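You operate a simulated robot arm through the tools that you are given. There is no shell and no other tool. Be economical: measure what you need, move in short steps, check, and stop when the job is done.

The job below is to be done with a simulated robot arm. You get a single attempt, and the scene is never put back.

JOB
Take the green sieve and put it on the sorting bench top. Then take the left clear cup and put it on the sorting bench top. Then put the long tray on the long island bench top away on the sorting bench top. Do these in the order given. Set down upright: left clear cup.

The check looks at the end state, three seconds after you hand in, the way a careful person would. Anything else that was tipped, shoved, dropped, spilled or broken makes it a failure.

ROBOT AND FRAMES
A 6-joint arm with a fingered hand on a trunk, on a base that drives. Base frame: it is fixed to the floor where the robot stands at the start and does not move with it; the origin is under the middle of the robot, x ahead of it, y to its left, z up. Readings come in mm, degrees, newtons and seconds.
With the tool pointing down near the work surface it reaches from about 340 to 760 mm from the robot's upright axis, wherever it stands. Its first joint turns from -166.0 to 166.0 degrees. Places, roughly: green sieve (33x20x5 cm) [500, 200, 1000]; left clear cup [-1750, 500, 750]; long tray (41x20x4 cm) [-1700, -1700, 800]; sorting bench top [700, 700, 800]. Payload 4 kg.
The tool frame sits at the grasp point between the pads (the TCP): z along the fingers, y along the line on which they close. The tips reach 26 mm beyond it. The gripper opens to 148 mm. The gripper's body begins 73 mm behind the TCP. The gripper is a hand of 3 fingers: y runs from the thumb to the fingers, the wrist lies at [0, 0, -239] in the tool frame.
Orientation is that of the tool frame in the base frame, as a unit quaternion [x, y, z, w]. With the fingers straight down and closing along the base's y, the tool's x points along the base's -x, its y along +y and its z along -z.

CONTROLS
- The arm moves only by the tool nudge_tool. Its argument "plan" is a list of rows, each an object (a shift or turn left out is 0) with "slide": the shift along the tool's x, y, z in mm, a list of three; "rot": the turn, a rotation vector about the tool's x, y, z in degrees, a list of three. In form: [{"slide": [x, y, z], "rot": [rx, ry, rz]}, ...]. A call has 1 to 20 rows; each row shifts and turns the commanded pose from where the row before left it, along the tool's axes as they then stand. Rows are played at 5 a second. More than 50 mm and 8.6 degrees between two rows, and nothing of the call is played. Where a pose cannot be reached the arm comes as near as it can. A force on the tool above 40 N (or 10 N above the force at the start of the call, whichever is more), or a blocked arm, ends the call early, and 0.2 s more pass. In this call time passes only in rows, and 0.2 s behind the last. The reply holds the time, the measured pose of the TCP, the force on the tool along the base axes, the opening and the grip force, in the units named above and with some noise, with the torque about the TCP (base axes, N m) and any sound that the robot's microphone picked up.
- Cameras (640 x 400 px; columns grow to the right, rows downward): "scene" is now at [18.3, 129.6, 1498.3]; the picture's right is [-0.37, -0.93, 0.00], its down [-0.61, 0.24, -0.75] and it looks along [0.70, -0.28, -0.66] (base axes); focal length 252 px, centre (320, 200). "wrist" rides on the gripper at [68, -39, -90] in the tool frame; the picture's right is [0.50, 0.87, 0.00], its down [-0.66, 0.38, -0.65] and it looks along [-0.57, 0.33, 0.76] (tool axes); focal length 222 px, centre (320, 200). There is no depth. A picture from a camera that has moved, and an enlarged one, comes with that camera's place and axes in the base frame and with its lens.
- get_image(camera): a new picture of that camera. The clock stands still meanwhile.
- move_column(by): slides the trunk up (or, below 0, down) by that many mm; the arm and the scene camera ride with it, the base frame stays. It gives what a move gives, with no picture.
- base_move(legs): drives the robot by 1 to 6 legs, each [ahead, left, turn to the left] in mm, mm and degrees, along the robot's own axes; the way and the turn of a leg run together, so that a leg with both is an arc; at most 1500 mm and 180 degrees a leg. The arm and the cameras ride along, it lands a little off, and it stops where it bumps. It gives what a move gives.
- finger_targets(finger1, finger2, thumb_bend): sets how far each is bent, from 0 (flat) to 1 (curled in); at 0.3 the hand is open as for a grip, at 0.7 the pads meet at the TCP. One left out holds its place. A second passes; each finger stops where it meets its share of the squeeze, and holds until it gets a number again. It is the only way to open and close the hand. It gives what a move gives, with no picture; readings hold the bend of each and the force on the fingers (four entries, about 0 where the hand has none), thumb and palm.
- turn_head(pan, tilt): turns the head with the scene camera to pan (to the left, within 155 degrees either way) and tilt (down, from -29 to 69), counted from straight ahead of the robot. It gives what a move gives.
- inspect(camera, box): a new picture of the part [left, top, right, bottom] of that camera's present view, enlarged. The clock stands still meanwhile.
- job_done(): hands the job in; it is judged then, once.

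Go step by step. Nothing tells you exact positions but the pictures and the camera data: compare them with the known pose of the tool, close in by small moves and look again before you grip or let go. The budget is 165 turns and 120 pictures, counting those below and the enlarged ones. Unless the task says otherwise, let go and move clear before handing in.

The tools are called as name(argument=value, ...) on one line, values as JSON. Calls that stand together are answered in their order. nudge_tool: Moves the arm, as the interface text tells. Its arguments: {"type":"object","properties":{"plan":{"type":"array"}},"required":["plan"]} The other tools are called the same way: move_column (by) slides the trunk up or down; finger_targets (finger1, finger2, thumb_bend) moves the fingers one by one; base_move (legs) drives the base; turn_head (pan, tilt) turns the head that bears the scene camera; get_image (camera) takes a picture; inspect (camera, box) takes an enlarged picture of a part of a camera's view; job_done () hands the job in.

At the start:

```text
time_s: 0.0
tool_pos: [487.9, 53.3, 1154.7]
ee_rot: [0.0, 1.0, 0.0, 0.0]
wrist_force: [0.0, 1.4, 0.2]
ft_torque: [-0.03, -0.01, -0.03]
width: 147.9
finger_force: 0.2
shape: jaw
bend: [0.3, 0.3, 0.3]
finger forces: [0.0, 0.1, 0.1, 0.0, 0.0, 0.0]
trunk travel left (down, up): [-450.0, 140.0]
robot x, y, heading: [-1.9, 0.7, -0.0]
head pan, tilt: [-21.9, 41.0]
```

scene: 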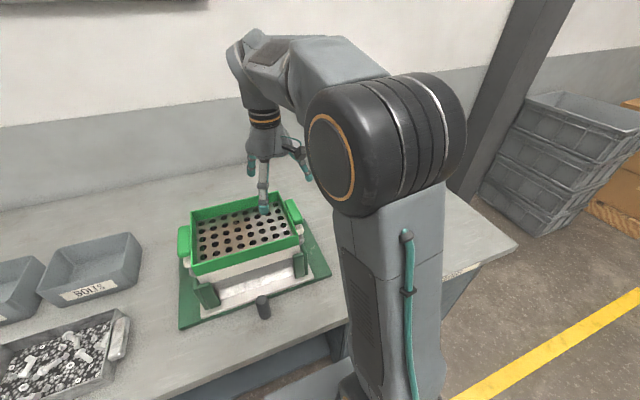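
wrist: 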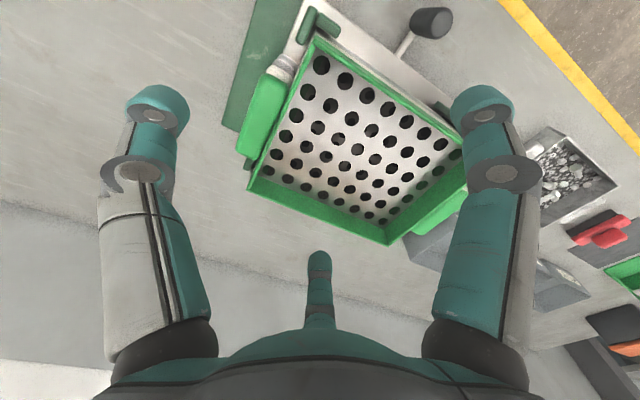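

I see the green sieve on a shaker stand ahead, with bolts bins to the left. I'll look around before moving.

inspect(camera="scene", box=[160, 170, 360, 350])

turn_head(pan=40, tilt=40)

get_image(camera="scene")

```text
2.22 times, centred on (260, 260) of scene
camera zoom: at [18.3, 129.6, 1498.3], right [-0.37, -0.93, 0.0], down [-0.61, 0.24, -0.75], along [0.7, -0.28, -0.66], focal length 561 px, centre (453, 67)
```

zoom: 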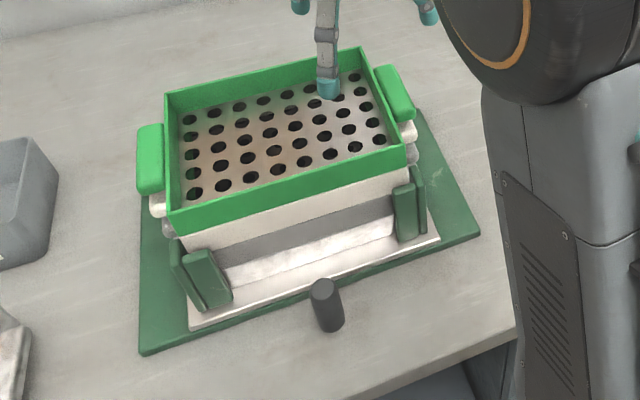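

```text
time_s: 1.3
tool_pos: [488.1, 53.2, 1155.8]
ee_rot: [0.0, 1.0, 0.0, 0.0]
wrist_force: [0.8, 0.2, -0.4]
ft_torque: [0.03, -0.01, 0.03]
width: 148.0
finger_force: 0.1
shape: jaw
bend: [0.3, 0.3, 0.3]
finger forces: [0.0, 0.0, 0.0, 0.0, 0.0, 0.0]
trunk travel left (down, up): [-450.0, 140.0]
robot x, y, heading: [1.8, 2.5, 0.1]
head pan, tilt: [40.0, 40.0]
```

```text
116 pictures are left
camera scene: at [5.2, 215.7, 1499.8], right [0.64, -0.77, 0.0], down [-0.49, -0.41, -0.77], along [0.59, 0.49, -0.64], focal length 252 px, centre (320, 200)
```

scene: 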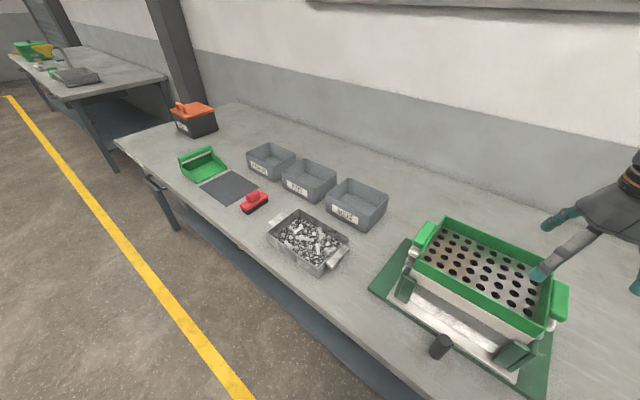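

The sieve sits aligned with the bench on a shaker. I'll zoom in on it from here and check the right part of the bench.

inspect(camera="scene", box=[360, 190, 600, 400])

inspect(camera="wrist", box=[200, 0, 500, 260])

turn_head(pan=-50, tilt=45)

get_image(camera="scene")

```text
1.90 times, centred on (480, 295) of scene
camera zoom: at [5.2, 215.7, 1499.8], right [0.64, -0.77, 0.0], down [-0.49, -0.41, -0.77], along [0.59, 0.49, -0.64], focal length 481 px, centre (15, 19)
```

zoom: 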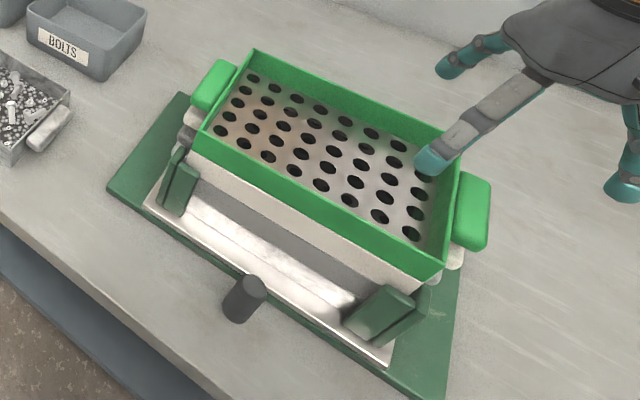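

```text
1.54 times, centred on (350, 130) of wrist
camera zoom: at [420.8, 15.3, 1245.9], right [-0.5, 0.87, 0.0], down [0.66, 0.38, 0.65], along [0.57, 0.33, -0.76], focal length 342 px, centre (274, 308)
```

zoom: 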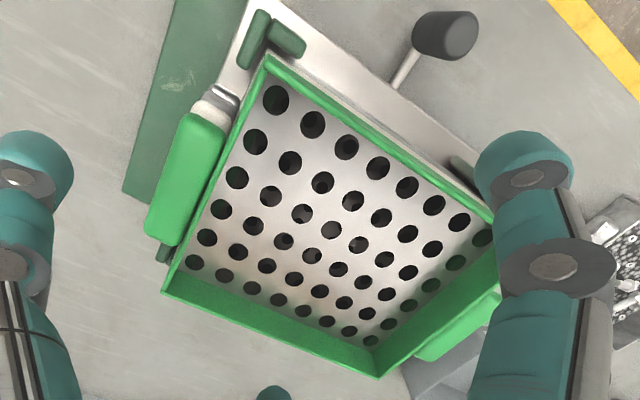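

```text
time_s: 3.0
tool_pos: [487.7, 54.1, 1156.0]
ee_rot: [0.0, 1.0, 0.0, 0.0]
wrist_force: [0.5, 0.4, 0.8]
ft_torque: [0.05, -0.01, -0.03]
width: 148.0
finger_force: 0.0
shape: jaw
bend: [0.3, 0.3, 0.3]
finger forces: [0.1, 0.0, 0.0, 0.1, 0.0, 0.0]
trunk travel left (down, up): [-450.0, 140.0]
robot x, y, heading: [-2.3, 3.5, 0.2]
head pan, tilt: [-50.0, 45.0]
```

```text
113 pictures are left
camera scene: at [-7.7, 98.8, 1492.6], right [-0.77, -0.64, 0.0], down [-0.45, 0.54, -0.71], along [0.45, -0.54, -0.71], focal length 252 px, centre (320, 200)
```

scene: 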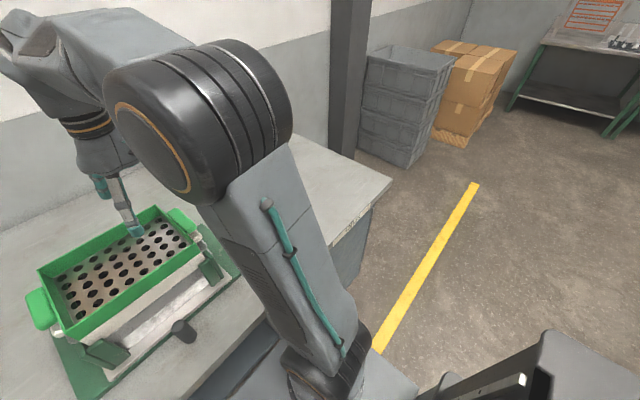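

The bench right of the shaker is free, and the sieve's long front wall is near x≈430, centred at y≈147, with its rim near z≈1020. I'll turn the hand 90° so it closes across that wall, then look.

nudge_tool(plan=[{"slide": [28, 46, 0]}, {"slide": [28, 47, 0]}, {"rot": [0, 0, 8.18]}, {"rot": [0, 0, 8.18]}, {"rot": [0, 0, 8.18]}, {"rot": [0, 0, 8.18]}, {"rot": [0, 0, 8.18]}, {"rot": [0, 0, 8.18]}, {"rot": [0, 0, 8.18]}, {"rot": [0, 0, 8.18]}, {"rot": [0, 0, 8.18]}, {"rot": [0, 0, 8.18]}, {"rot": [0, 0, 8.2]}])

get_image(camera="wrist")

turn_head(pan=0, tilt=50)

get_image(camera="scene")

```text
refused: row 1 steps farther than a row can; nothing moved
```

```text
112 pictures are left
camera wrist: at [420.8, 15.2, 1245.9], right [-0.5, 0.87, 0.0], down [0.66, 0.38, 0.65], along [0.57, 0.33, -0.76], focal length 222 px, centre (320, 200)
```

wrist: 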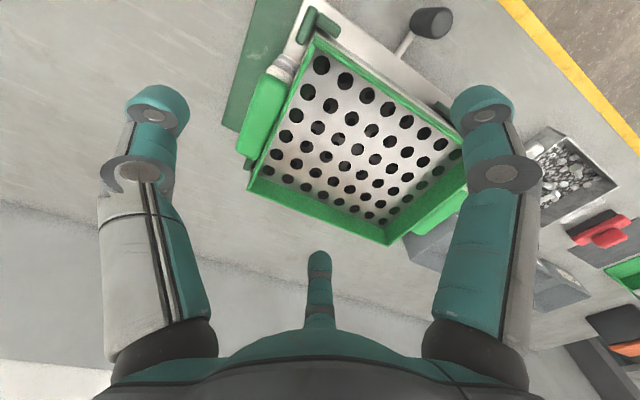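

```text
time_s: 4.2
tool_pos: [487.9, 52.6, 1153.8]
ee_rot: [0.0, 1.0, 0.0, 0.0]
wrist_force: [0.6, -1.5, -0.1]
ft_torque: [0.01, -0.03, -0.01]
width: 147.8
finger_force: 0.0
shape: jaw
bend: [0.3, 0.3, 0.3]
finger forces: [0.1, 0.0, 0.0, 0.1, 0.0, 0.0]
trunk travel left (down, up): [-450.0, 140.0]
robot x, y, heading: [-1.2, -1.7, -0.2]
head pan, tilt: [0.0, 50.0]
```

```text
111 pictures are left
camera scene: at [17.0, 161.0, 1485.6], right [0.0, -1.0, 0.0], down [-0.77, 0.0, -0.64], along [0.64, 0.0, -0.77], focal length 252 px, centre (320, 200)
```

scene: 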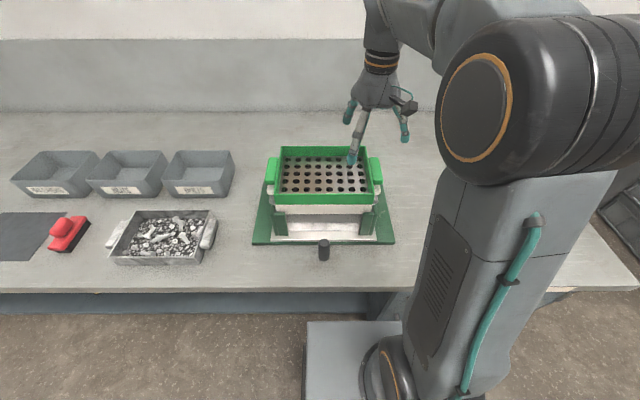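

Straight-on, the sieve measures x 430–605, y 22–272. Retrying the move with smaller rows.

nudge_tool(plan=[{"slide": [19, 31, 0]}, {"slide": [19, 31, 0]}, {"slide": [19, 31, 0]}, {"rot": [0, 0, 8.18]}, {"rot": [0, 0, 8.18]}, {"rot": [0, 0, 8.18]}, {"rot": [0, 0, 8.18]}, {"rot": [0, 0, 8.18]}, {"rot": [0, 0, 8.18]}, {"rot": [0, 0, 8.18]}, {"rot": [0, 0, 8.18]}, {"rot": [0, 0, 8.18]}, {"rot": [0, 0, 8.18]}, {"rot": [0, 0, 8.2]}])

get_image(camera="wrist")

get_image(camera="scene")

```text
time_s: 7.2
tool_pos: [430.0, 147.0, 1155.2]
ee_rot: [0.707, 0.707, 0.0, 0.0]
wrist_force: [-1.0, -0.5, 0.3]
ft_torque: [0.01, 0.02, -0.01]
width: 147.9
finger_force: 0.0
shape: jaw
bend: [0.3, 0.3, 0.3]
finger forces: [0.0, 0.0, 0.0, 0.1, 0.0, 0.0]
trunk travel left (down, up): [-450.0, 140.0]
robot x, y, heading: [0.9, -1.8, -0.1]
head pan, tilt: [0.0, 50.0]
```

```text
110 pictures are left
camera wrist: at [392.6, 215.5, 1246.0], right [0.87, 0.5, 0.0], down [0.38, -0.66, 0.65], along [0.33, -0.57, -0.76], focal length 222 px, centre (320, 200)
```

wrist: 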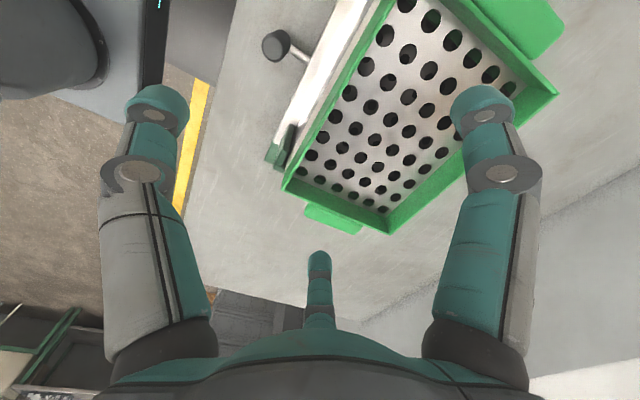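

```text
109 pictures are left
camera scene: at [17.0, 161.1, 1485.6], right [0.0, -1.0, 0.0], down [-0.77, 0.0, -0.64], along [0.64, 0.0, -0.77], focal length 252 px, centre (320, 200)
```

scene: 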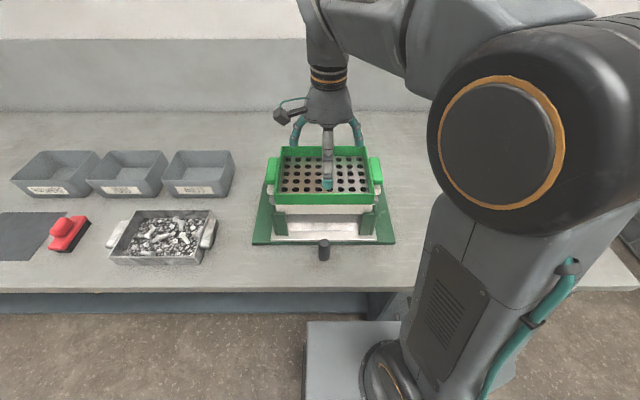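

The hand is lined up over the front wall. I'll go down partway and look again to refine the wall's place.

nudge_tool(plan=[{"slide": [0, 0, 40]}, {"slide": [0, 0, 40]}])

get_image(camera="wrist")

inspect(camera="scene", box=[240, 110, 400, 270])

```text
time_s: 7.8
tool_pos: [432.5, 144.3, 1075.6]
ee_rot: [0.708, 0.706, 0.0, 0.001]
wrist_force: [0.3, -1.0, 0.5]
ft_torque: [-0.02, -0.04, -0.01]
width: 148.0
finger_force: 0.1
shape: jaw
bend: [0.3, 0.3, 0.3]
finger forces: [0.0, 0.0, 0.0, 0.0, 0.1, 0.1]
trunk travel left (down, up): [-450.0, 140.0]
robot x, y, heading: [-0.1, 0.9, -0.2]
head pan, tilt: [0.0, 50.0]
```

```text
108 pictures are left
camera wrist: at [393.7, 213.1, 1165.7], right [0.87, 0.5, 0.0], down [0.38, -0.66, 0.65], along [0.33, -0.57, -0.76], focal length 222 px, centre (320, 200)
```

wrist: 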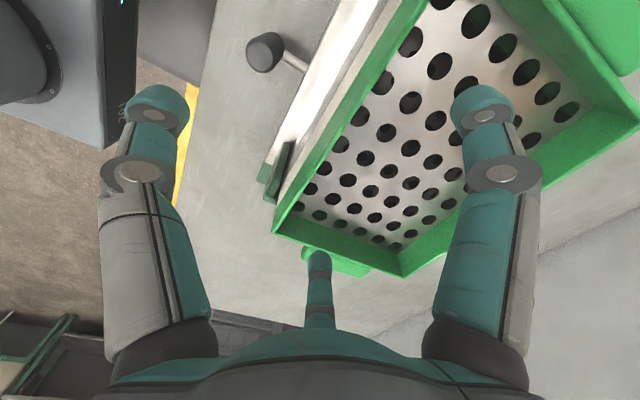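

```text
2.50 times, centred on (320, 190) of scene
camera zoom: at [17.2, 161.1, 1485.7], right [0.0, -1.0, 0.0], down [-0.77, 0.0, -0.64], along [0.64, 0.0, -0.77], focal length 631 px, centre (320, 225)
```

zoom: 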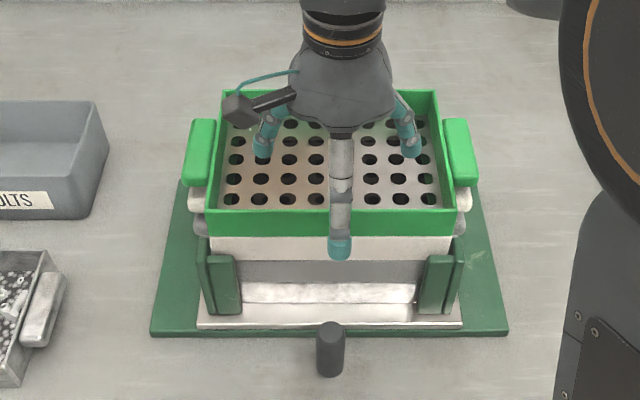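

The rim seems to be at z≈1000–1015. I'll go lower in small steps and look.

nudge_tool(plan=[{"slide": [0, 0, 15]}, {"slide": [0, 0, 15]}, {"slide": [0, 0, 15]}])

get_image(camera="wrist")

inspect(camera="scene", box=[240, 110, 400, 270])

```text
time_s: 8.6
tool_pos: [430.8, 147.0, 1029.7]
ee_rot: [0.708, 0.707, 0.0, -0.001]
wrist_force: [0.7, -0.4, 0.6]
ft_torque: [0.0, 0.01, -0.01]
width: 148.0
finger_force: 0.0
shape: jaw
bend: [0.3, 0.3, 0.3]
finger forces: [0.0, 0.0, 0.0, 0.0, 0.1, 0.0]
trunk travel left (down, up): [-450.0, 140.0]
robot x, y, heading: [3.1, 0.3, -0.2]
head pan, tilt: [0.0, 50.0]
```

```text
106 pictures are left
camera wrist: at [392.4, 215.0, 1120.7], right [0.87, 0.5, 0.0], down [0.38, -0.66, 0.65], along [0.33, -0.57, -0.76], focal length 222 px, centre (320, 200)
```

wrist: 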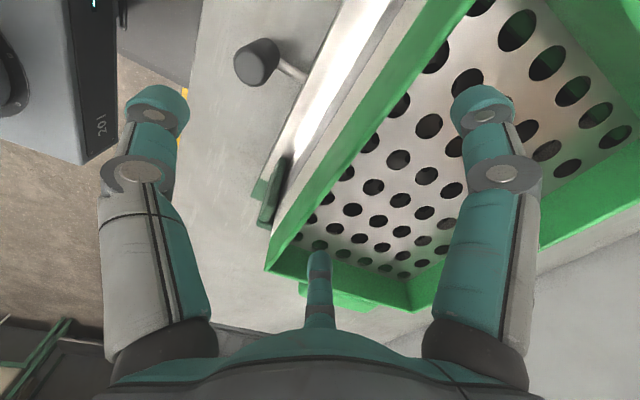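

```text
2.50 times, centred on (320, 190) of scene
camera zoom: at [17.0, 161.1, 1485.7], right [0.0, -1.0, 0.0], down [-0.77, 0.0, -0.64], along [0.64, 0.0, -0.77], focal length 631 px, centre (320, 225)
```

zoom: 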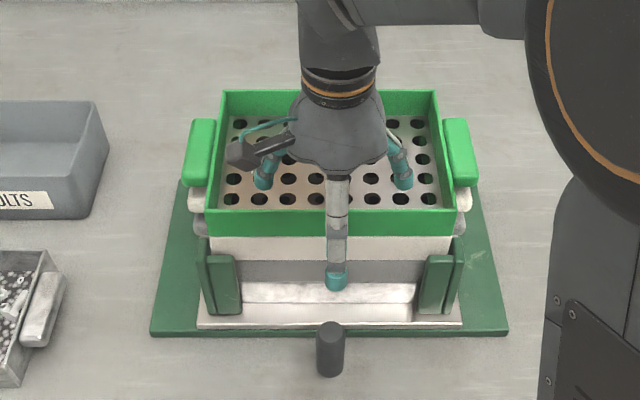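

Triangulating, the front wall is at x≈444 with its rim at z≈1000. I'll shift onto it and lower the pads around it.

nudge_tool(plan=[{"slide": [0, 14, 0]}, {"slide": [0, 0, 10]}, {"slide": [0, 0, 10]}, {"slide": [0, 0, 7]}, {"slide": [0, 0, 7]}])

get_image(camera="wrist")

inspect(camera="scene", box=[240, 110, 400, 270])

```text
time_s: 9.8
tool_pos: [443.8, 146.5, 996.6]
ee_rot: [0.707, 0.707, 0.0, 0.0]
wrist_force: [-0.8, 0.1, -0.1]
ft_torque: [-0.01, -0.02, 0.01]
width: 147.9
finger_force: 0.0
shape: jaw
bend: [0.3, 0.3, 0.3]
finger forces: [0.0, 0.0, 0.0, 0.1, 0.1, 0.0]
trunk travel left (down, up): [-450.0, 140.0]
robot x, y, heading: [-2.7, -0.3, 0.2]
head pan, tilt: [0.0, 50.0]
```

```text
104 pictures are left
camera wrist: at [405.7, 214.1, 1087.3], right [0.87, 0.5, 0.0], down [0.38, -0.66, 0.65], along [0.33, -0.57, -0.76], focal length 222 px, centre (320, 200)
```

wrist: 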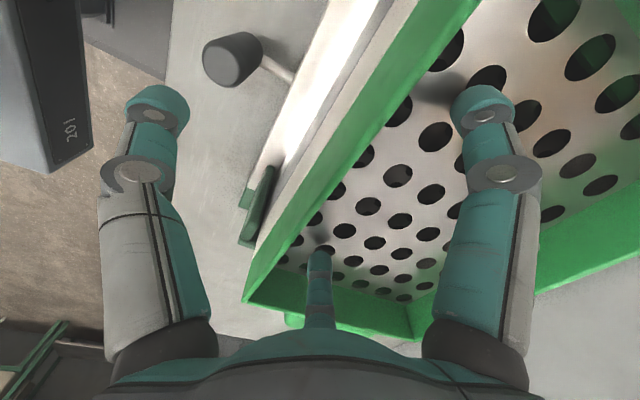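

```text
2.50 times, centred on (320, 190) of scene
camera zoom: at [17.0, 161.1, 1485.7], right [0.0, -1.0, 0.0], down [-0.77, 0.0, -0.64], along [0.64, 0.0, -0.77], focal length 631 px, centre (320, 225)
```

zoom: 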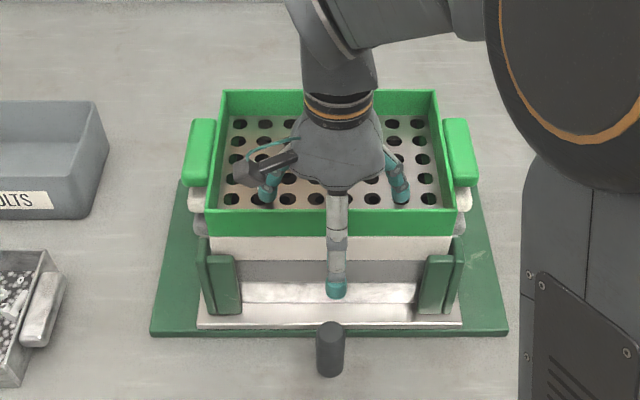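

The wall passes right through the grasp point. Closing the hand.

finger_targets(finger1=0.75, finger2=0.75, thumb_bend=0.75)

get_image(camera="wrist")

inspect(camera="scene", box=[240, 110, 400, 270])

```text
time_s: 10.8
tool_pos: [443.5, 146.1, 995.8]
ee_rot: [0.707, 0.707, 0.0, 0.0]
wrist_force: [-0.2, 0.3, -0.5]
ft_torque: [-0.02, 0.04, -0.01]
width: 2.5
finger_force: 10.5
shape: fingers
bend: [0.72, 0.72, 0.68]
finger forces: [6.0, 6.0, 0.0, 0.0, 9.7, 0.0]
trunk travel left (down, up): [-450.0, 140.0]
robot x, y, heading: [-0.7, 0.6, 0.1]
head pan, tilt: [0.0, 50.0]
```

```text
102 pictures are left
camera wrist: at [405.7, 214.1, 1087.1], right [0.87, 0.5, 0.0], down [0.38, -0.66, 0.65], along [0.33, -0.57, -0.76], focal length 222 px, centre (320, 200)
```

wrist: 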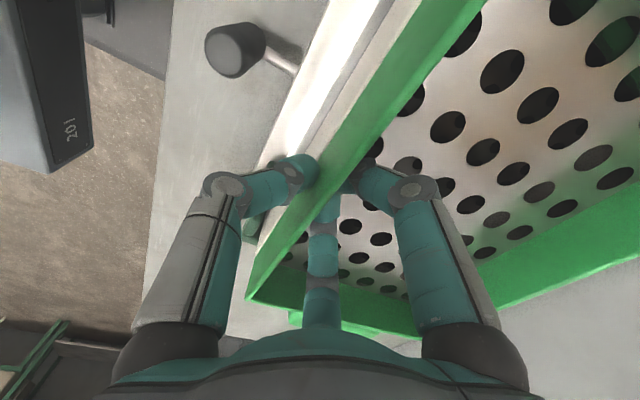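

```text
2.50 times, centred on (320, 190) of scene
camera zoom: at [17.1, 161.1, 1485.6], right [0.0, -1.0, 0.0], down [-0.77, 0.0, -0.64], along [0.64, 0.0, -0.77], focal length 631 px, centre (320, 225)
```

zoom: 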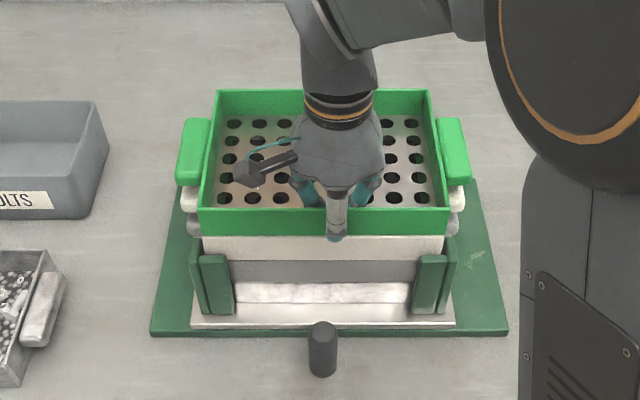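

The hand is on the wall, though the shaker carriage shifted a few mm. I'll check whether a firmer squeeze is possible.

finger_targets(finger1=1.0, finger2=1.0, thumb_bend=1.0)

inspect(camera="scene", box=[240, 110, 400, 270])

```text
time_s: 11.8
tool_pos: [443.0, 145.8, 997.0]
ee_rot: [0.707, 0.707, 0.0, 0.0]
wrist_force: [0.3, -0.4, -2.2]
ft_torque: [-0.01, -0.07, -0.02]
width: 1.0
finger_force: 30.4
shape: fingers
bend: [0.75, 0.75, 0.72]
finger forces: [19.3, 19.3, 0.0, 0.0, 21.1, 0.0]
trunk travel left (down, up): [-450.0, 140.0]
robot x, y, heading: [0.8, -4.2, 0.1]
head pan, tilt: [0.0, 50.0]
```

```text
2.50 times, centred on (320, 190) of scene
camera zoom: at [17.2, 161.1, 1485.6], right [0.0, -1.0, 0.0], down [-0.77, 0.0, -0.64], along [0.64, 0.0, -0.77], focal length 631 px, centre (320, 225)
```

zoom: 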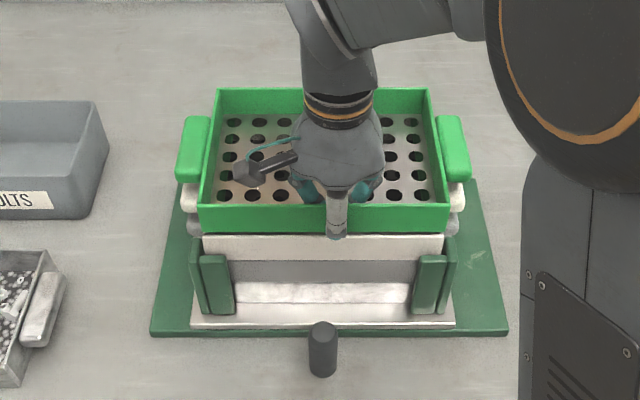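

The squeeze is now 30 N. I'll lift gently and check.

nudge_tool(plan=[{"slide": [0, 0, -4]}, {"slide": [0, 0, -4]}, {"slide": [0, 0, -4]}, {"slide": [0, 0, -4]}, {"slide": [0, 0, -4]}])

inspect(camera="scene", box=[240, 110, 400, 270])

get_image(camera="wrist")

```text
time_s: 12.9
tool_pos: [444.6, 144.9, 1015.2]
ee_rot: [0.707, 0.707, 0.0, 0.0]
wrist_force: [0.7, -0.3, -0.5]
ft_torque: [-0.03, -0.01, 0.02]
width: 0.7
finger_force: 29.2
shape: fingers
bend: [0.75, 0.75, 0.73]
finger forces: [19.0, 18.8, 0.0, 0.0, 21.1, 0.0]
trunk travel left (down, up): [-450.0, 140.0]
robot x, y, heading: [0.8, 0.9, -0.3]
head pan, tilt: [0.0, 50.0]
```

```text
2.50 times, centred on (320, 190) of scene
camera zoom: at [17.1, 161.1, 1485.6], right [0.0, -1.0, 0.0], down [-0.77, 0.0, -0.64], along [0.64, 0.0, -0.77], focal length 631 px, centre (320, 225)
```

zoom: 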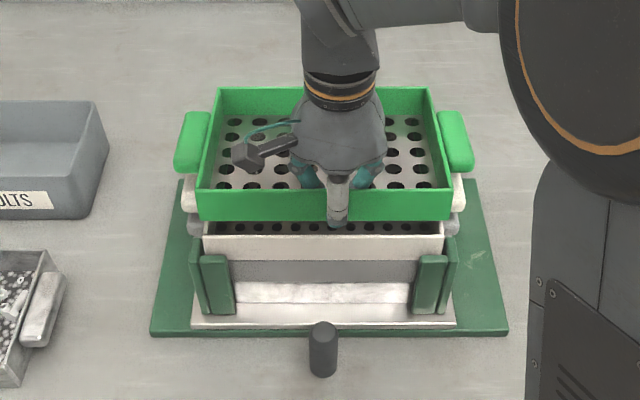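

```text
98 pictures are left
camera wrist: at [406.2, 213.5, 1106.3], right [0.87, 0.5, 0.0], down [0.38, -0.66, 0.65], along [0.33, -0.57, -0.76], focal length 222 px, centre (320, 200)
```

wrist: 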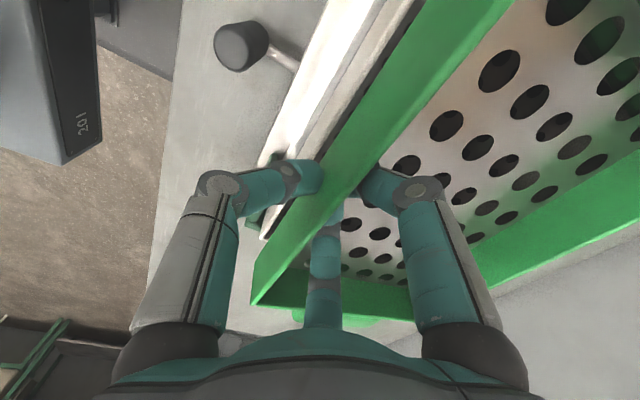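

The front wall rises but the back lags, so the sieve tilts by some 4°. I'll lift a bit more to see whether the tilt holds.

nudge_tool(plan=[{"slide": [0, 0, -4]}, {"slide": [0, 0, -4]}, {"slide": [0, 0, -4]}, {"slide": [0, 0, -4]}, {"slide": [0, 0, -4]}])

inspect(camera="scene", box=[240, 110, 400, 270])

```text
time_s: 14.2
tool_pos: [445.7, 146.7, 1035.7]
ee_rot: [0.707, 0.707, 0.0, 0.0]
wrist_force: [0.7, -0.3, -1.0]
ft_torque: [0.01, -0.01, -0.03]
width: 1.1
finger_force: 28.6
shape: fingers
bend: [0.75, 0.75, 0.73]
finger forces: [18.8, 18.5, 0.0, 0.0, 20.7, 0.0]
trunk travel left (down, up): [-450.0, 140.0]
robot x, y, heading: [4.2, 5.5, -0.0]
head pan, tilt: [0.0, 50.0]
```

```text
2.50 times, centred on (320, 190) of scene
camera zoom: at [17.1, 161.1, 1485.6], right [0.0, -1.0, 0.0], down [-0.77, 0.0, -0.64], along [0.64, 0.0, -0.77], focal length 631 px, centre (320, 225)
```

zoom: 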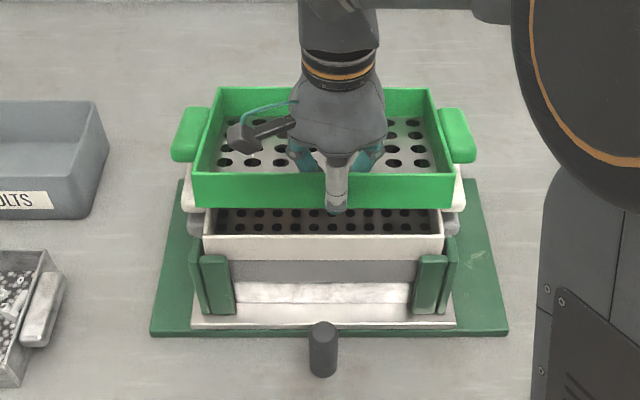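

The sieve pivots in the pinch. I'll tilt the hand about the wall so the back comes up too, and see whether it follows.

nudge_tool(plan=[{"rot": [-4, 0, 0]}, {"rot": [-4, 0, 0]}, {"rot": [-4, 0, 0]}])

inspect(camera="scene", box=[240, 110, 400, 270])

```text
time_s: 14.9
tool_pos: [444.7, 144.3, 1037.2]
ee_rot: [0.704, 0.702, 0.074, 0.074]
wrist_force: [0.4, -0.4, -3.4]
ft_torque: [-0.02, 0.3, 0.0]
width: 1.6
finger_force: 30.8
shape: fingers
bend: [0.74, 0.74, 0.74]
finger forces: [19.9, 19.3, 0.1, 0.0, 23.5, 0.0]
trunk travel left (down, up): [-450.0, 140.0]
robot x, y, heading: [-1.8, 2.0, 0.1]
head pan, tilt: [0.0, 50.0]
```

```text
2.50 times, centred on (320, 190) of scene
camera zoom: at [17.2, 161.1, 1485.6], right [0.0, -1.0, 0.0], down [-0.77, 0.0, -0.64], along [0.64, 0.0, -0.77], focal length 631 px, centre (320, 225)
```

zoom: 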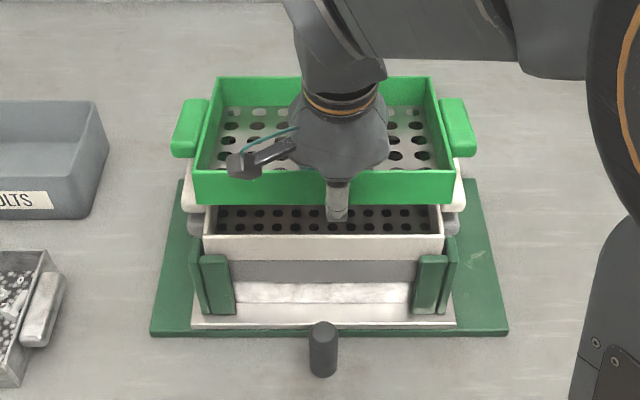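

It follows: the sieve now hangs from the hand (about 3.4 N, 0.3 N·m). I'll level it a bit more and raise it.

nudge_tool(plan=[{"rot": [-4, 0, 0]}, {"rot": [-3, 0, 0]}, {"slide": [0, -4, -10]}, {"slide": [0, -5, -15]}, {"slide": [0, -8, -24]}, {"slide": [0, -13, -40]}])

get_image(camera="scene")

```text
time_s: 16.4
tool_pos: [386.0, 145.1, 1112.4]
ee_rot: [0.697, 0.698, 0.116, 0.116]
wrist_force: [-0.1, -0.1, -3.9]
ft_torque: [-0.04, 0.28, 0.01]
width: 1.9
finger_force: 31.8
shape: fingers
bend: [0.74, 0.74, 0.74]
finger forces: [19.7, 19.2, 0.0, 0.1, 23.7, 0.1]
trunk travel left (down, up): [-450.0, 140.0]
robot x, y, heading: [-2.9, -0.2, 0.2]
head pan, tilt: [0.0, 50.0]
```

```text
95 pictures are left
camera scene: at [17.2, 161.1, 1485.6], right [0.0, -1.0, 0.0], down [-0.77, 0.0, -0.64], along [0.64, 0.0, -0.77], focal length 252 px, centre (320, 200)
```

scene: 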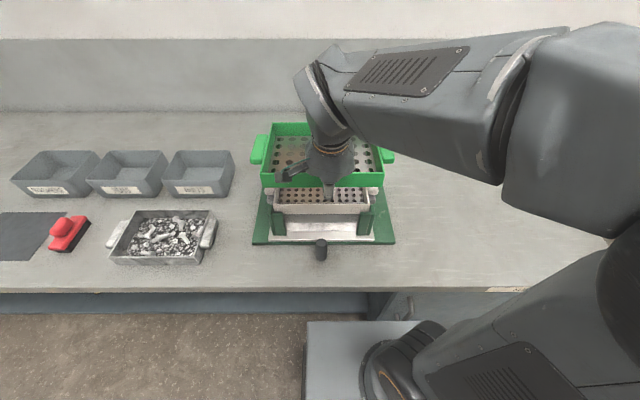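

It is clear of the shaker. Next I'll carry it to the free bench on the right, with TCP around (430, -300).

nudge_tool(plan=[{"slide": [0, 20.8, 7.2]}, {"slide": [0, 20.8, 7.2]}, {"slide": [-30, 0, 0]}, {"slide": [-40, 0, 0]}, {"slide": [-40, 0, 0]}, {"slide": [-40, 0, 0]}, {"slide": [-40, 0, 0]}, {"slide": [-40, 0, 0]}, {"slide": [-40, 0, 0]}, {"slide": [-40, 0, 0]}, {"slide": [-40, 0, 0]}, {"slide": [-40, 0, 0]}, {"slide": [-30, 0, 0]}, {"slide": [-25, 0, 0]}])

turn_head(pan=-35, tilt=50)

get_image(camera="scene")

get_image(camera="wrist")

```text
time_s: 19.4
tool_pos: [430.1, -299.4, 1110.5]
ee_rot: [0.697, 0.698, 0.117, 0.117]
wrist_force: [0.1, 0.9, -2.8]
ft_torque: [0.01, 0.27, 0.02]
width: 1.3
finger_force: 23.6
shape: fingers
bend: [0.74, 0.74, 0.74]
finger forces: [19.2, 4.5, 0.0, 0.0, 23.3, 0.0]
trunk travel left (down, up): [-450.0, 140.0]
robot x, y, heading: [-1.2, -3.1, 0.3]
head pan, tilt: [0.0, 50.0]
```

```text
time_s: 20.4
tool_pos: [430.7, -298.3, 1109.8]
ee_rot: [0.697, 0.698, 0.116, 0.117]
wrist_force: [0.2, -0.5, -3.2]
ft_torque: [-0.06, 0.34, 0.01]
width: 1.3
finger_force: 23.7
shape: fingers
bend: [0.74, 0.74, 0.74]
finger forces: [19.6, 4.0, 0.0, 0.0, 23.4, 0.1]
trunk travel left (down, up): [-450.0, 140.0]
robot x, y, heading: [-1.4, 0.3, 0.2]
head pan, tilt: [-35.0, 50.0]
```

```text
94 pictures are left
camera scene: at [3.3, 116.8, 1485.7], right [-0.57, -0.82, 0.0], down [-0.63, 0.44, -0.64], along [0.53, -0.37, -0.77], focal length 252 px, centre (320, 200)
```

scene: 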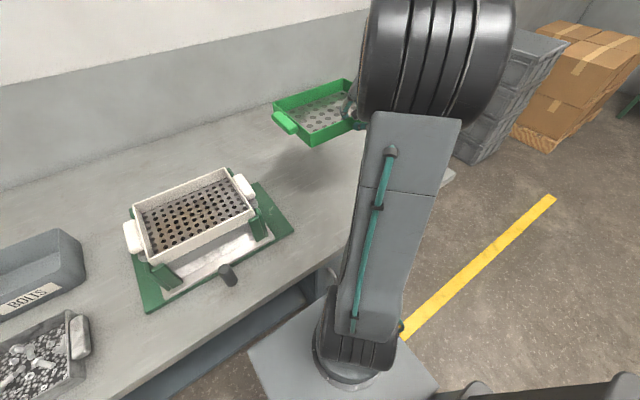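

```text
93 pictures are left
camera wrist: at [364.5, -230.3, 1183.5], right [0.82, 0.5, 0.28], down [0.14, -0.66, 0.74], along [0.56, -0.57, -0.61], focal length 222 px, centre (320, 200)
```

wrist: 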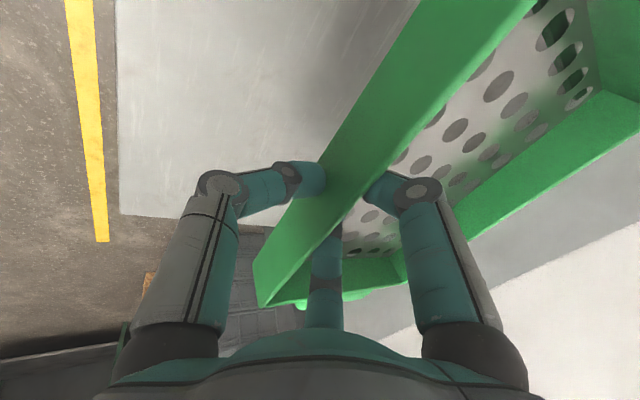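

The sieve is over clear bench with about 0.26 m to go. Lowering most of it, then looking.

nudge_tool(plan=[{"slide": [0, -9.8, 28.3]}, {"slide": [0, -13, 37.8]}, {"slide": [0, -13, 37.8]}, {"slide": [0, -13, 37.8]}, {"slide": [0, -13, 37.8]}, {"slide": [0, -9.8, 28.3]}])

turn_head(pan=-20, tilt=50)

get_image(camera="scene")

get_image(camera="wrist")

```text
time_s: 21.8
tool_pos: [431.0, -295.2, 890.6]
ee_rot: [0.698, 0.697, 0.117, 0.116]
wrist_force: [-0.5, -0.1, -2.9]
ft_torque: [-0.04, 0.31, -0.02]
width: 1.6
finger_force: 31.5
shape: fingers
bend: [0.74, 0.74, 0.75]
finger forces: [19.8, 19.6, 0.0, 0.0, 23.8, 0.0]
trunk travel left (down, up): [-450.0, 140.0]
robot x, y, heading: [0.5, 1.9, -0.1]
head pan, tilt: [-35.0, 50.0]
```

```text
time_s: 22.5
tool_pos: [431.8, -295.9, 891.0]
ee_rot: [0.698, 0.697, 0.116, 0.117]
wrist_force: [0.1, 0.3, -3.2]
ft_torque: [-0.01, 0.3, 0.0]
width: 1.2
finger_force: 31.5
shape: fingers
bend: [0.74, 0.74, 0.75]
finger forces: [19.7, 19.6, 0.0, 0.0, 23.7, 0.0]
trunk travel left (down, up): [-450.0, 140.0]
robot x, y, heading: [-2.9, 3.3, -0.2]
head pan, tilt: [-20.0, 50.0]
```

```text
92 pictures are left
camera scene: at [12.6, 134.5, 1485.7], right [-0.34, -0.94, 0.0], down [-0.72, 0.26, -0.64], along [0.6, -0.22, -0.77], focal length 252 px, centre (320, 200)
```

scene: 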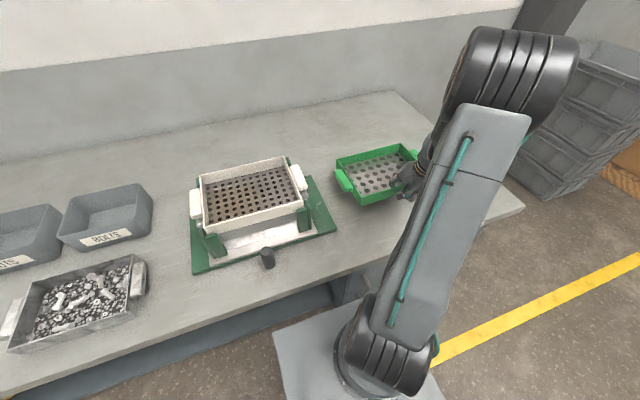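

```text
91 pictures are left
camera wrist: at [365.8, -227.5, 964.9], right [0.82, 0.5, 0.28], down [0.14, -0.66, 0.74], along [0.56, -0.57, -0.61], focal length 222 px, centre (320, 200)
```

wrist: 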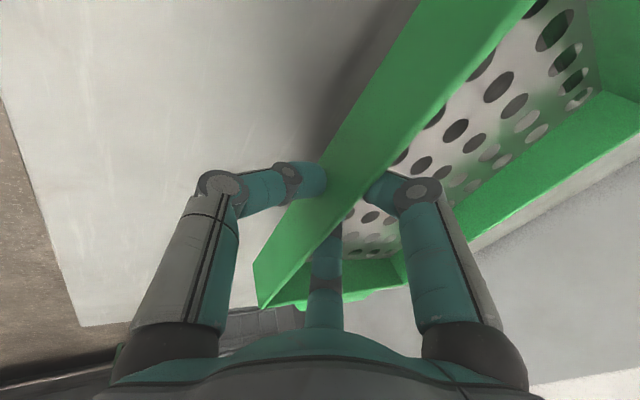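

Clear below. Now short steps down until contact.

nudge_tool(plan=[{"slide": [0, -3.3, 9.5]}, {"slide": [0, -3.3, 9.5]}, {"slide": [0, -2.6, 7.6]}])

inspect(camera="scene", box=[280, 110, 460, 230])

```text
time_s: 23.3
tool_pos: [431.6, -296.3, 861.2]
ee_rot: [0.697, 0.698, 0.117, 0.117]
wrist_force: [-0.4, 0.4, -1.8]
ft_torque: [-0.06, 0.33, 0.01]
width: 1.5
finger_force: 31.2
shape: fingers
bend: [0.74, 0.74, 0.75]
finger forces: [19.8, 19.7, 0.1, 0.0, 23.8, 0.1]
trunk travel left (down, up): [-450.0, 140.0]
robot x, y, heading: [-0.0, 1.2, -0.0]
head pan, tilt: [-20.0, 50.0]
```

```text
3.33 times, centred on (370, 170) of scene
camera zoom: at [12.6, 134.5, 1485.7], right [-0.34, -0.94, 0.0], down [-0.72, 0.26, -0.64], along [0.6, -0.22, -0.77], focal length 841 px, centre (153, 300)
```

zoom: 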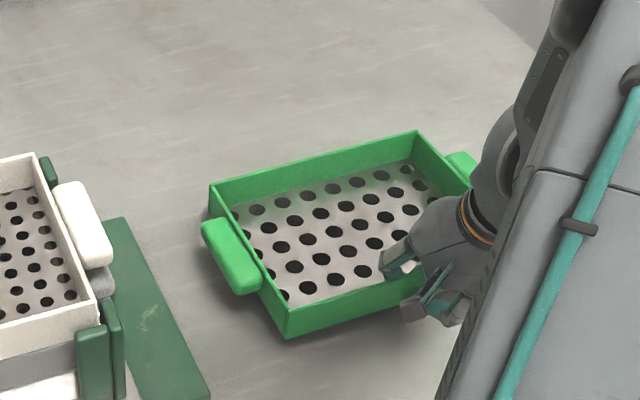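

Nearly down. Continuing with 3 mm steps.

nudge_tool(plan=[{"slide": [0, -1, 2.8]}, {"slide": [0, -1, 2.8]}, {"slide": [0, -1, 2.8]}, {"slide": [0, -1, 2.8]}])

inspect(camera="scene", box=[280, 110, 460, 230])

```text
time_s: 24.3
tool_pos: [431.2, -298.2, 851.1]
ee_rot: [0.697, 0.697, 0.118, 0.117]
wrist_force: [0.2, -1.2, -2.4]
ft_torque: [-0.04, 0.31, 0.0]
width: 1.1
finger_force: 31.9
shape: fingers
bend: [0.74, 0.74, 0.75]
finger forces: [19.8, 19.7, 0.0, 0.0, 23.9, 0.0]
trunk travel left (down, up): [-450.0, 140.0]
robot x, y, heading: [4.4, 2.4, 0.2]
head pan, tilt: [-20.0, 50.0]
```

```text
3.33 times, centred on (370, 170) of scene
camera zoom: at [12.6, 134.6, 1485.7], right [-0.34, -0.94, 0.0], down [-0.72, 0.26, -0.64], along [0.6, -0.22, -0.77], focal length 841 px, centre (153, 300)
```

zoom: 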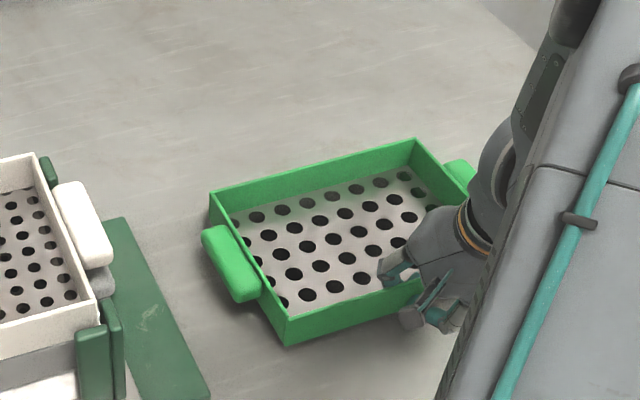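

nudge_tool(plan=[{"slide": [0, -1, 2.8]}, {"slide": [0, -1, 2.8]}, {"slide": [0, -1, 2.8]}])

inspect(camera="scene", box=[280, 110, 460, 230])

```text
time_s: 25.1
tool_pos: [429.5, -299.4, 841.7]
ee_rot: [0.697, 0.698, 0.116, 0.117]
wrist_force: [-0.2, 0.4, -2.3]
ft_torque: [0.06, 0.18, -0.02]
width: 1.1
finger_force: 30.3
shape: fingers
bend: [0.74, 0.74, 0.75]
finger forces: [19.4, 19.0, 0.0, 0.0, 22.7, 0.0]
trunk travel left (down, up): [-450.0, 140.0]
robot x, y, heading: [-1.9, -2.3, -0.2]
head pan, tilt: [-20.0, 50.0]
```

```text
3.33 times, centred on (370, 170) of scene
camera zoom: at [12.5, 134.5, 1485.7], right [-0.34, -0.94, 0.0], down [-0.72, 0.26, -0.64], along [0.6, -0.22, -0.77], focal length 841 px, centre (153, 300)
```

zoom: 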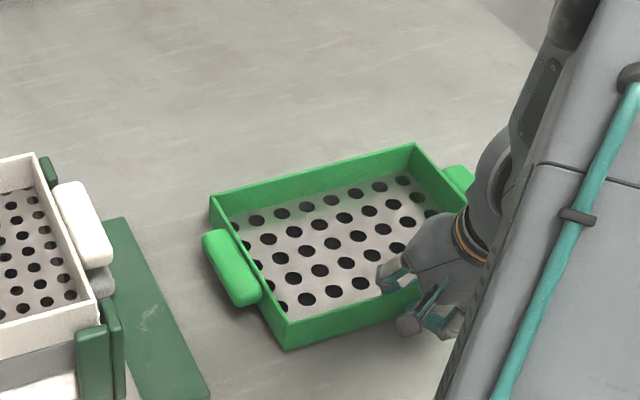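

The torque drops, so the back edge is touching. A few more mm.

nudge_tool(plan=[{"slide": [0, -1, 2.8]}, {"slide": [0, -1, 2.8]}, {"slide": [0, -1, 2.8]}])

inspect(camera="scene", box=[280, 110, 460, 230])

```text
time_s: 25.9
tool_pos: [429.9, -298.9, 834.2]
ee_rot: [0.698, 0.697, 0.117, 0.119]
wrist_force: [-4.7, 0.1, 16.3]
ft_torque: [0.02, 0.15, -0.03]
width: 1.1
finger_force: 17.7
shape: fingers
bend: [0.74, 0.74, 0.77]
finger forces: [3.4, 3.3, 0.0, 0.0, 28.1, 0.0]
trunk travel left (down, up): [-450.0, 140.0]
robot x, y, heading: [1.4, 3.2, 0.2]
head pan, tilt: [-20.0, 50.0]
```

```text
3.33 times, centred on (370, 170) of scene
camera zoom: at [11.1, 135.2, 1486.0], right [-0.34, -0.94, 0.0], down [-0.72, 0.26, -0.64], along [0.6, -0.22, -0.77], focal length 841 px, centre (153, 300)
```

zoom: 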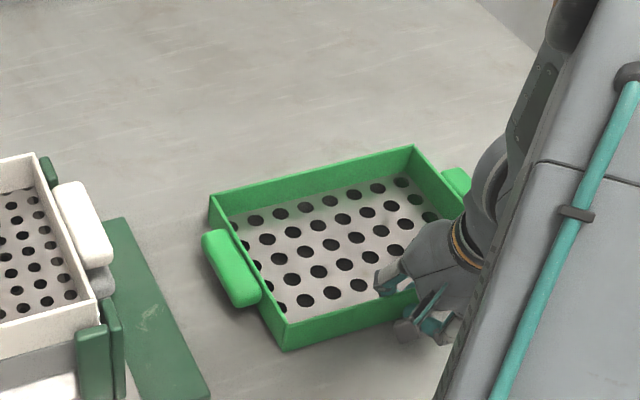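

It is seated. I'll ease off the press and open the fingers only partway so the thumb does not strike the bench.

nudge_tool(plan=[{"slide": [0, 1, -2.8]}])

finger_targets(finger1=0.6, finger2=0.6, thumb_bend=0.6)

inspect(camera="scene", box=[280, 110, 460, 230])

get_image(camera="wrist")

```text
time_s: 26.3
tool_pos: [430.4, -298.7, 835.3]
ee_rot: [0.698, 0.697, 0.117, 0.116]
wrist_force: [1.4, -0.5, 0.4]
ft_torque: [-0.03, 0.17, -0.04]
width: 1.2
finger_force: 14.3
shape: fingers
bend: [0.74, 0.74, 0.77]
finger forces: [3.4, 3.1, 0.0, 0.0, 22.2, 0.0]
trunk travel left (down, up): [-450.0, 140.0]
robot x, y, heading: [3.1, -3.9, -0.2]
head pan, tilt: [-20.0, 50.0]
```

```text
time_s: 27.3
tool_pos: [429.0, -298.8, 837.2]
ee_rot: [0.697, 0.698, 0.117, 0.117]
wrist_force: [1.1, -1.4, 29.7]
ft_torque: [-0.08, -0.43, 0.0]
width: 22.6
finger_force: 15.6
shape: fingers
bend: [0.63, 0.63, 0.62]
finger forces: [13.3, 13.9, 0.0, 0.0, 4.4, 0.0]
trunk travel left (down, up): [-450.0, 140.0]
robot x, y, heading: [1.3, 0.3, 0.2]
head pan, tilt: [-20.0, 50.0]
```

```text
3.33 times, centred on (370, 170) of scene
camera zoom: at [10.7, 135.7, 1485.8], right [-0.34, -0.94, 0.0], down [-0.72, 0.26, -0.64], along [0.6, -0.22, -0.77], focal length 841 px, centre (153, 300)
```

zoom: 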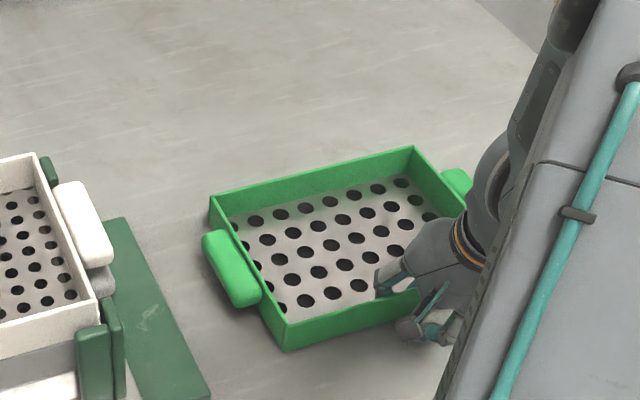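

```text
85 pictures are left
camera wrist: at [363.8, -230.2, 909.8], right [0.82, 0.5, 0.28], down [0.14, -0.65, 0.74], along [0.56, -0.57, -0.61], focal length 222 px, centre (320, 200)
```

wrist: 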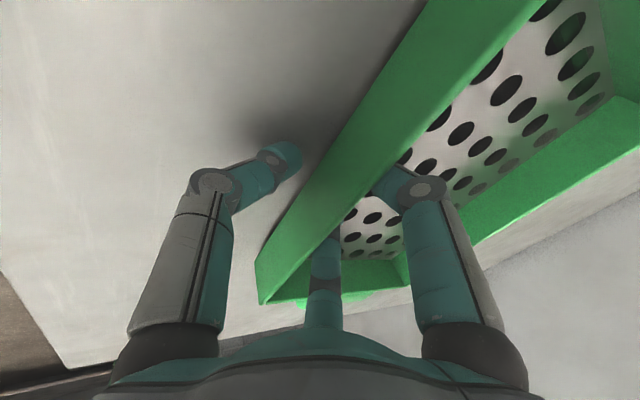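

Released; the fingertips press the sieve plate a little. I'll back straight up in small steps.

nudge_tool(plan=[{"slide": [0, 1.3, -3.8]}, {"slide": [0, 1.6, -4.7]}, {"slide": [0, 3.3, -9.5]}, {"slide": [0, 3.3, -9.5]}, {"slide": [0, 3.3, -9.5]}, {"slide": [0, 6.5, -19]}, {"slide": [0, 13, -38]}, {"slide": [0, 13, -38]}])

get_image(camera="scene")

get_image(camera="wrist")

```text
time_s: 29.1
tool_pos: [433.8, -299.5, 979.4]
ee_rot: [0.698, 0.697, 0.117, 0.116]
wrist_force: [0.6, 0.2, 0.3]
ft_torque: [0.0, 0.0, 0.02]
width: 29.4
finger_force: 0.0
shape: fingers
bend: [0.6, 0.6, 0.6]
finger forces: [0.0, 0.0, 0.0, 0.0, 0.1, 0.0]
trunk travel left (down, up): [-450.0, 140.0]
robot x, y, heading: [1.2, 1.9, 0.1]
head pan, tilt: [-20.0, 50.0]
```

```text
84 pictures are left
camera scene: at [12.3, 134.7, 1485.6], right [-0.34, -0.94, 0.0], down [-0.72, 0.26, -0.64], along [0.6, -0.22, -0.77], focal length 252 px, centre (320, 200)
```

scene: 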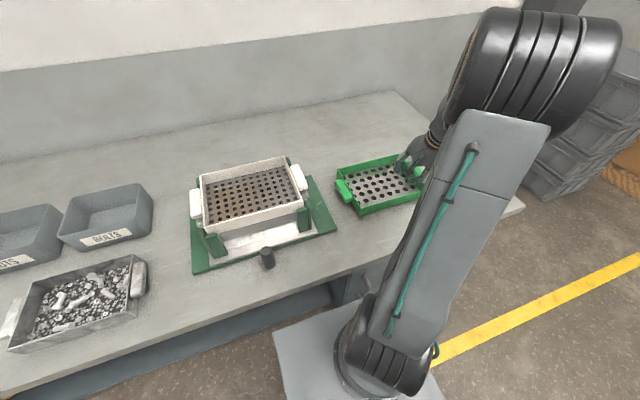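

```text
83 pictures are left
camera wrist: at [367.4, -230.6, 1051.7], right [0.82, 0.5, 0.28], down [0.15, -0.66, 0.74], along [0.55, -0.57, -0.61], focal length 222 px, centre (320, 200)
```

wrist: 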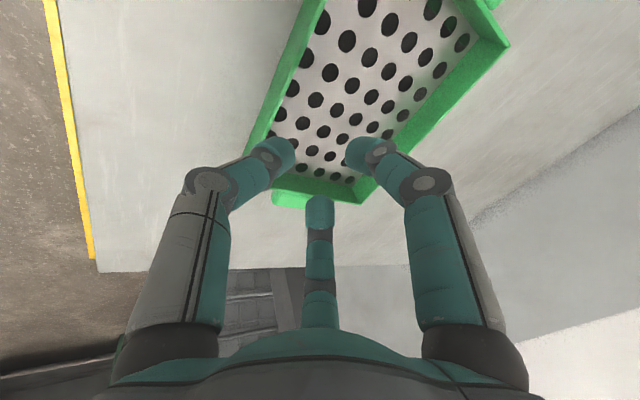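

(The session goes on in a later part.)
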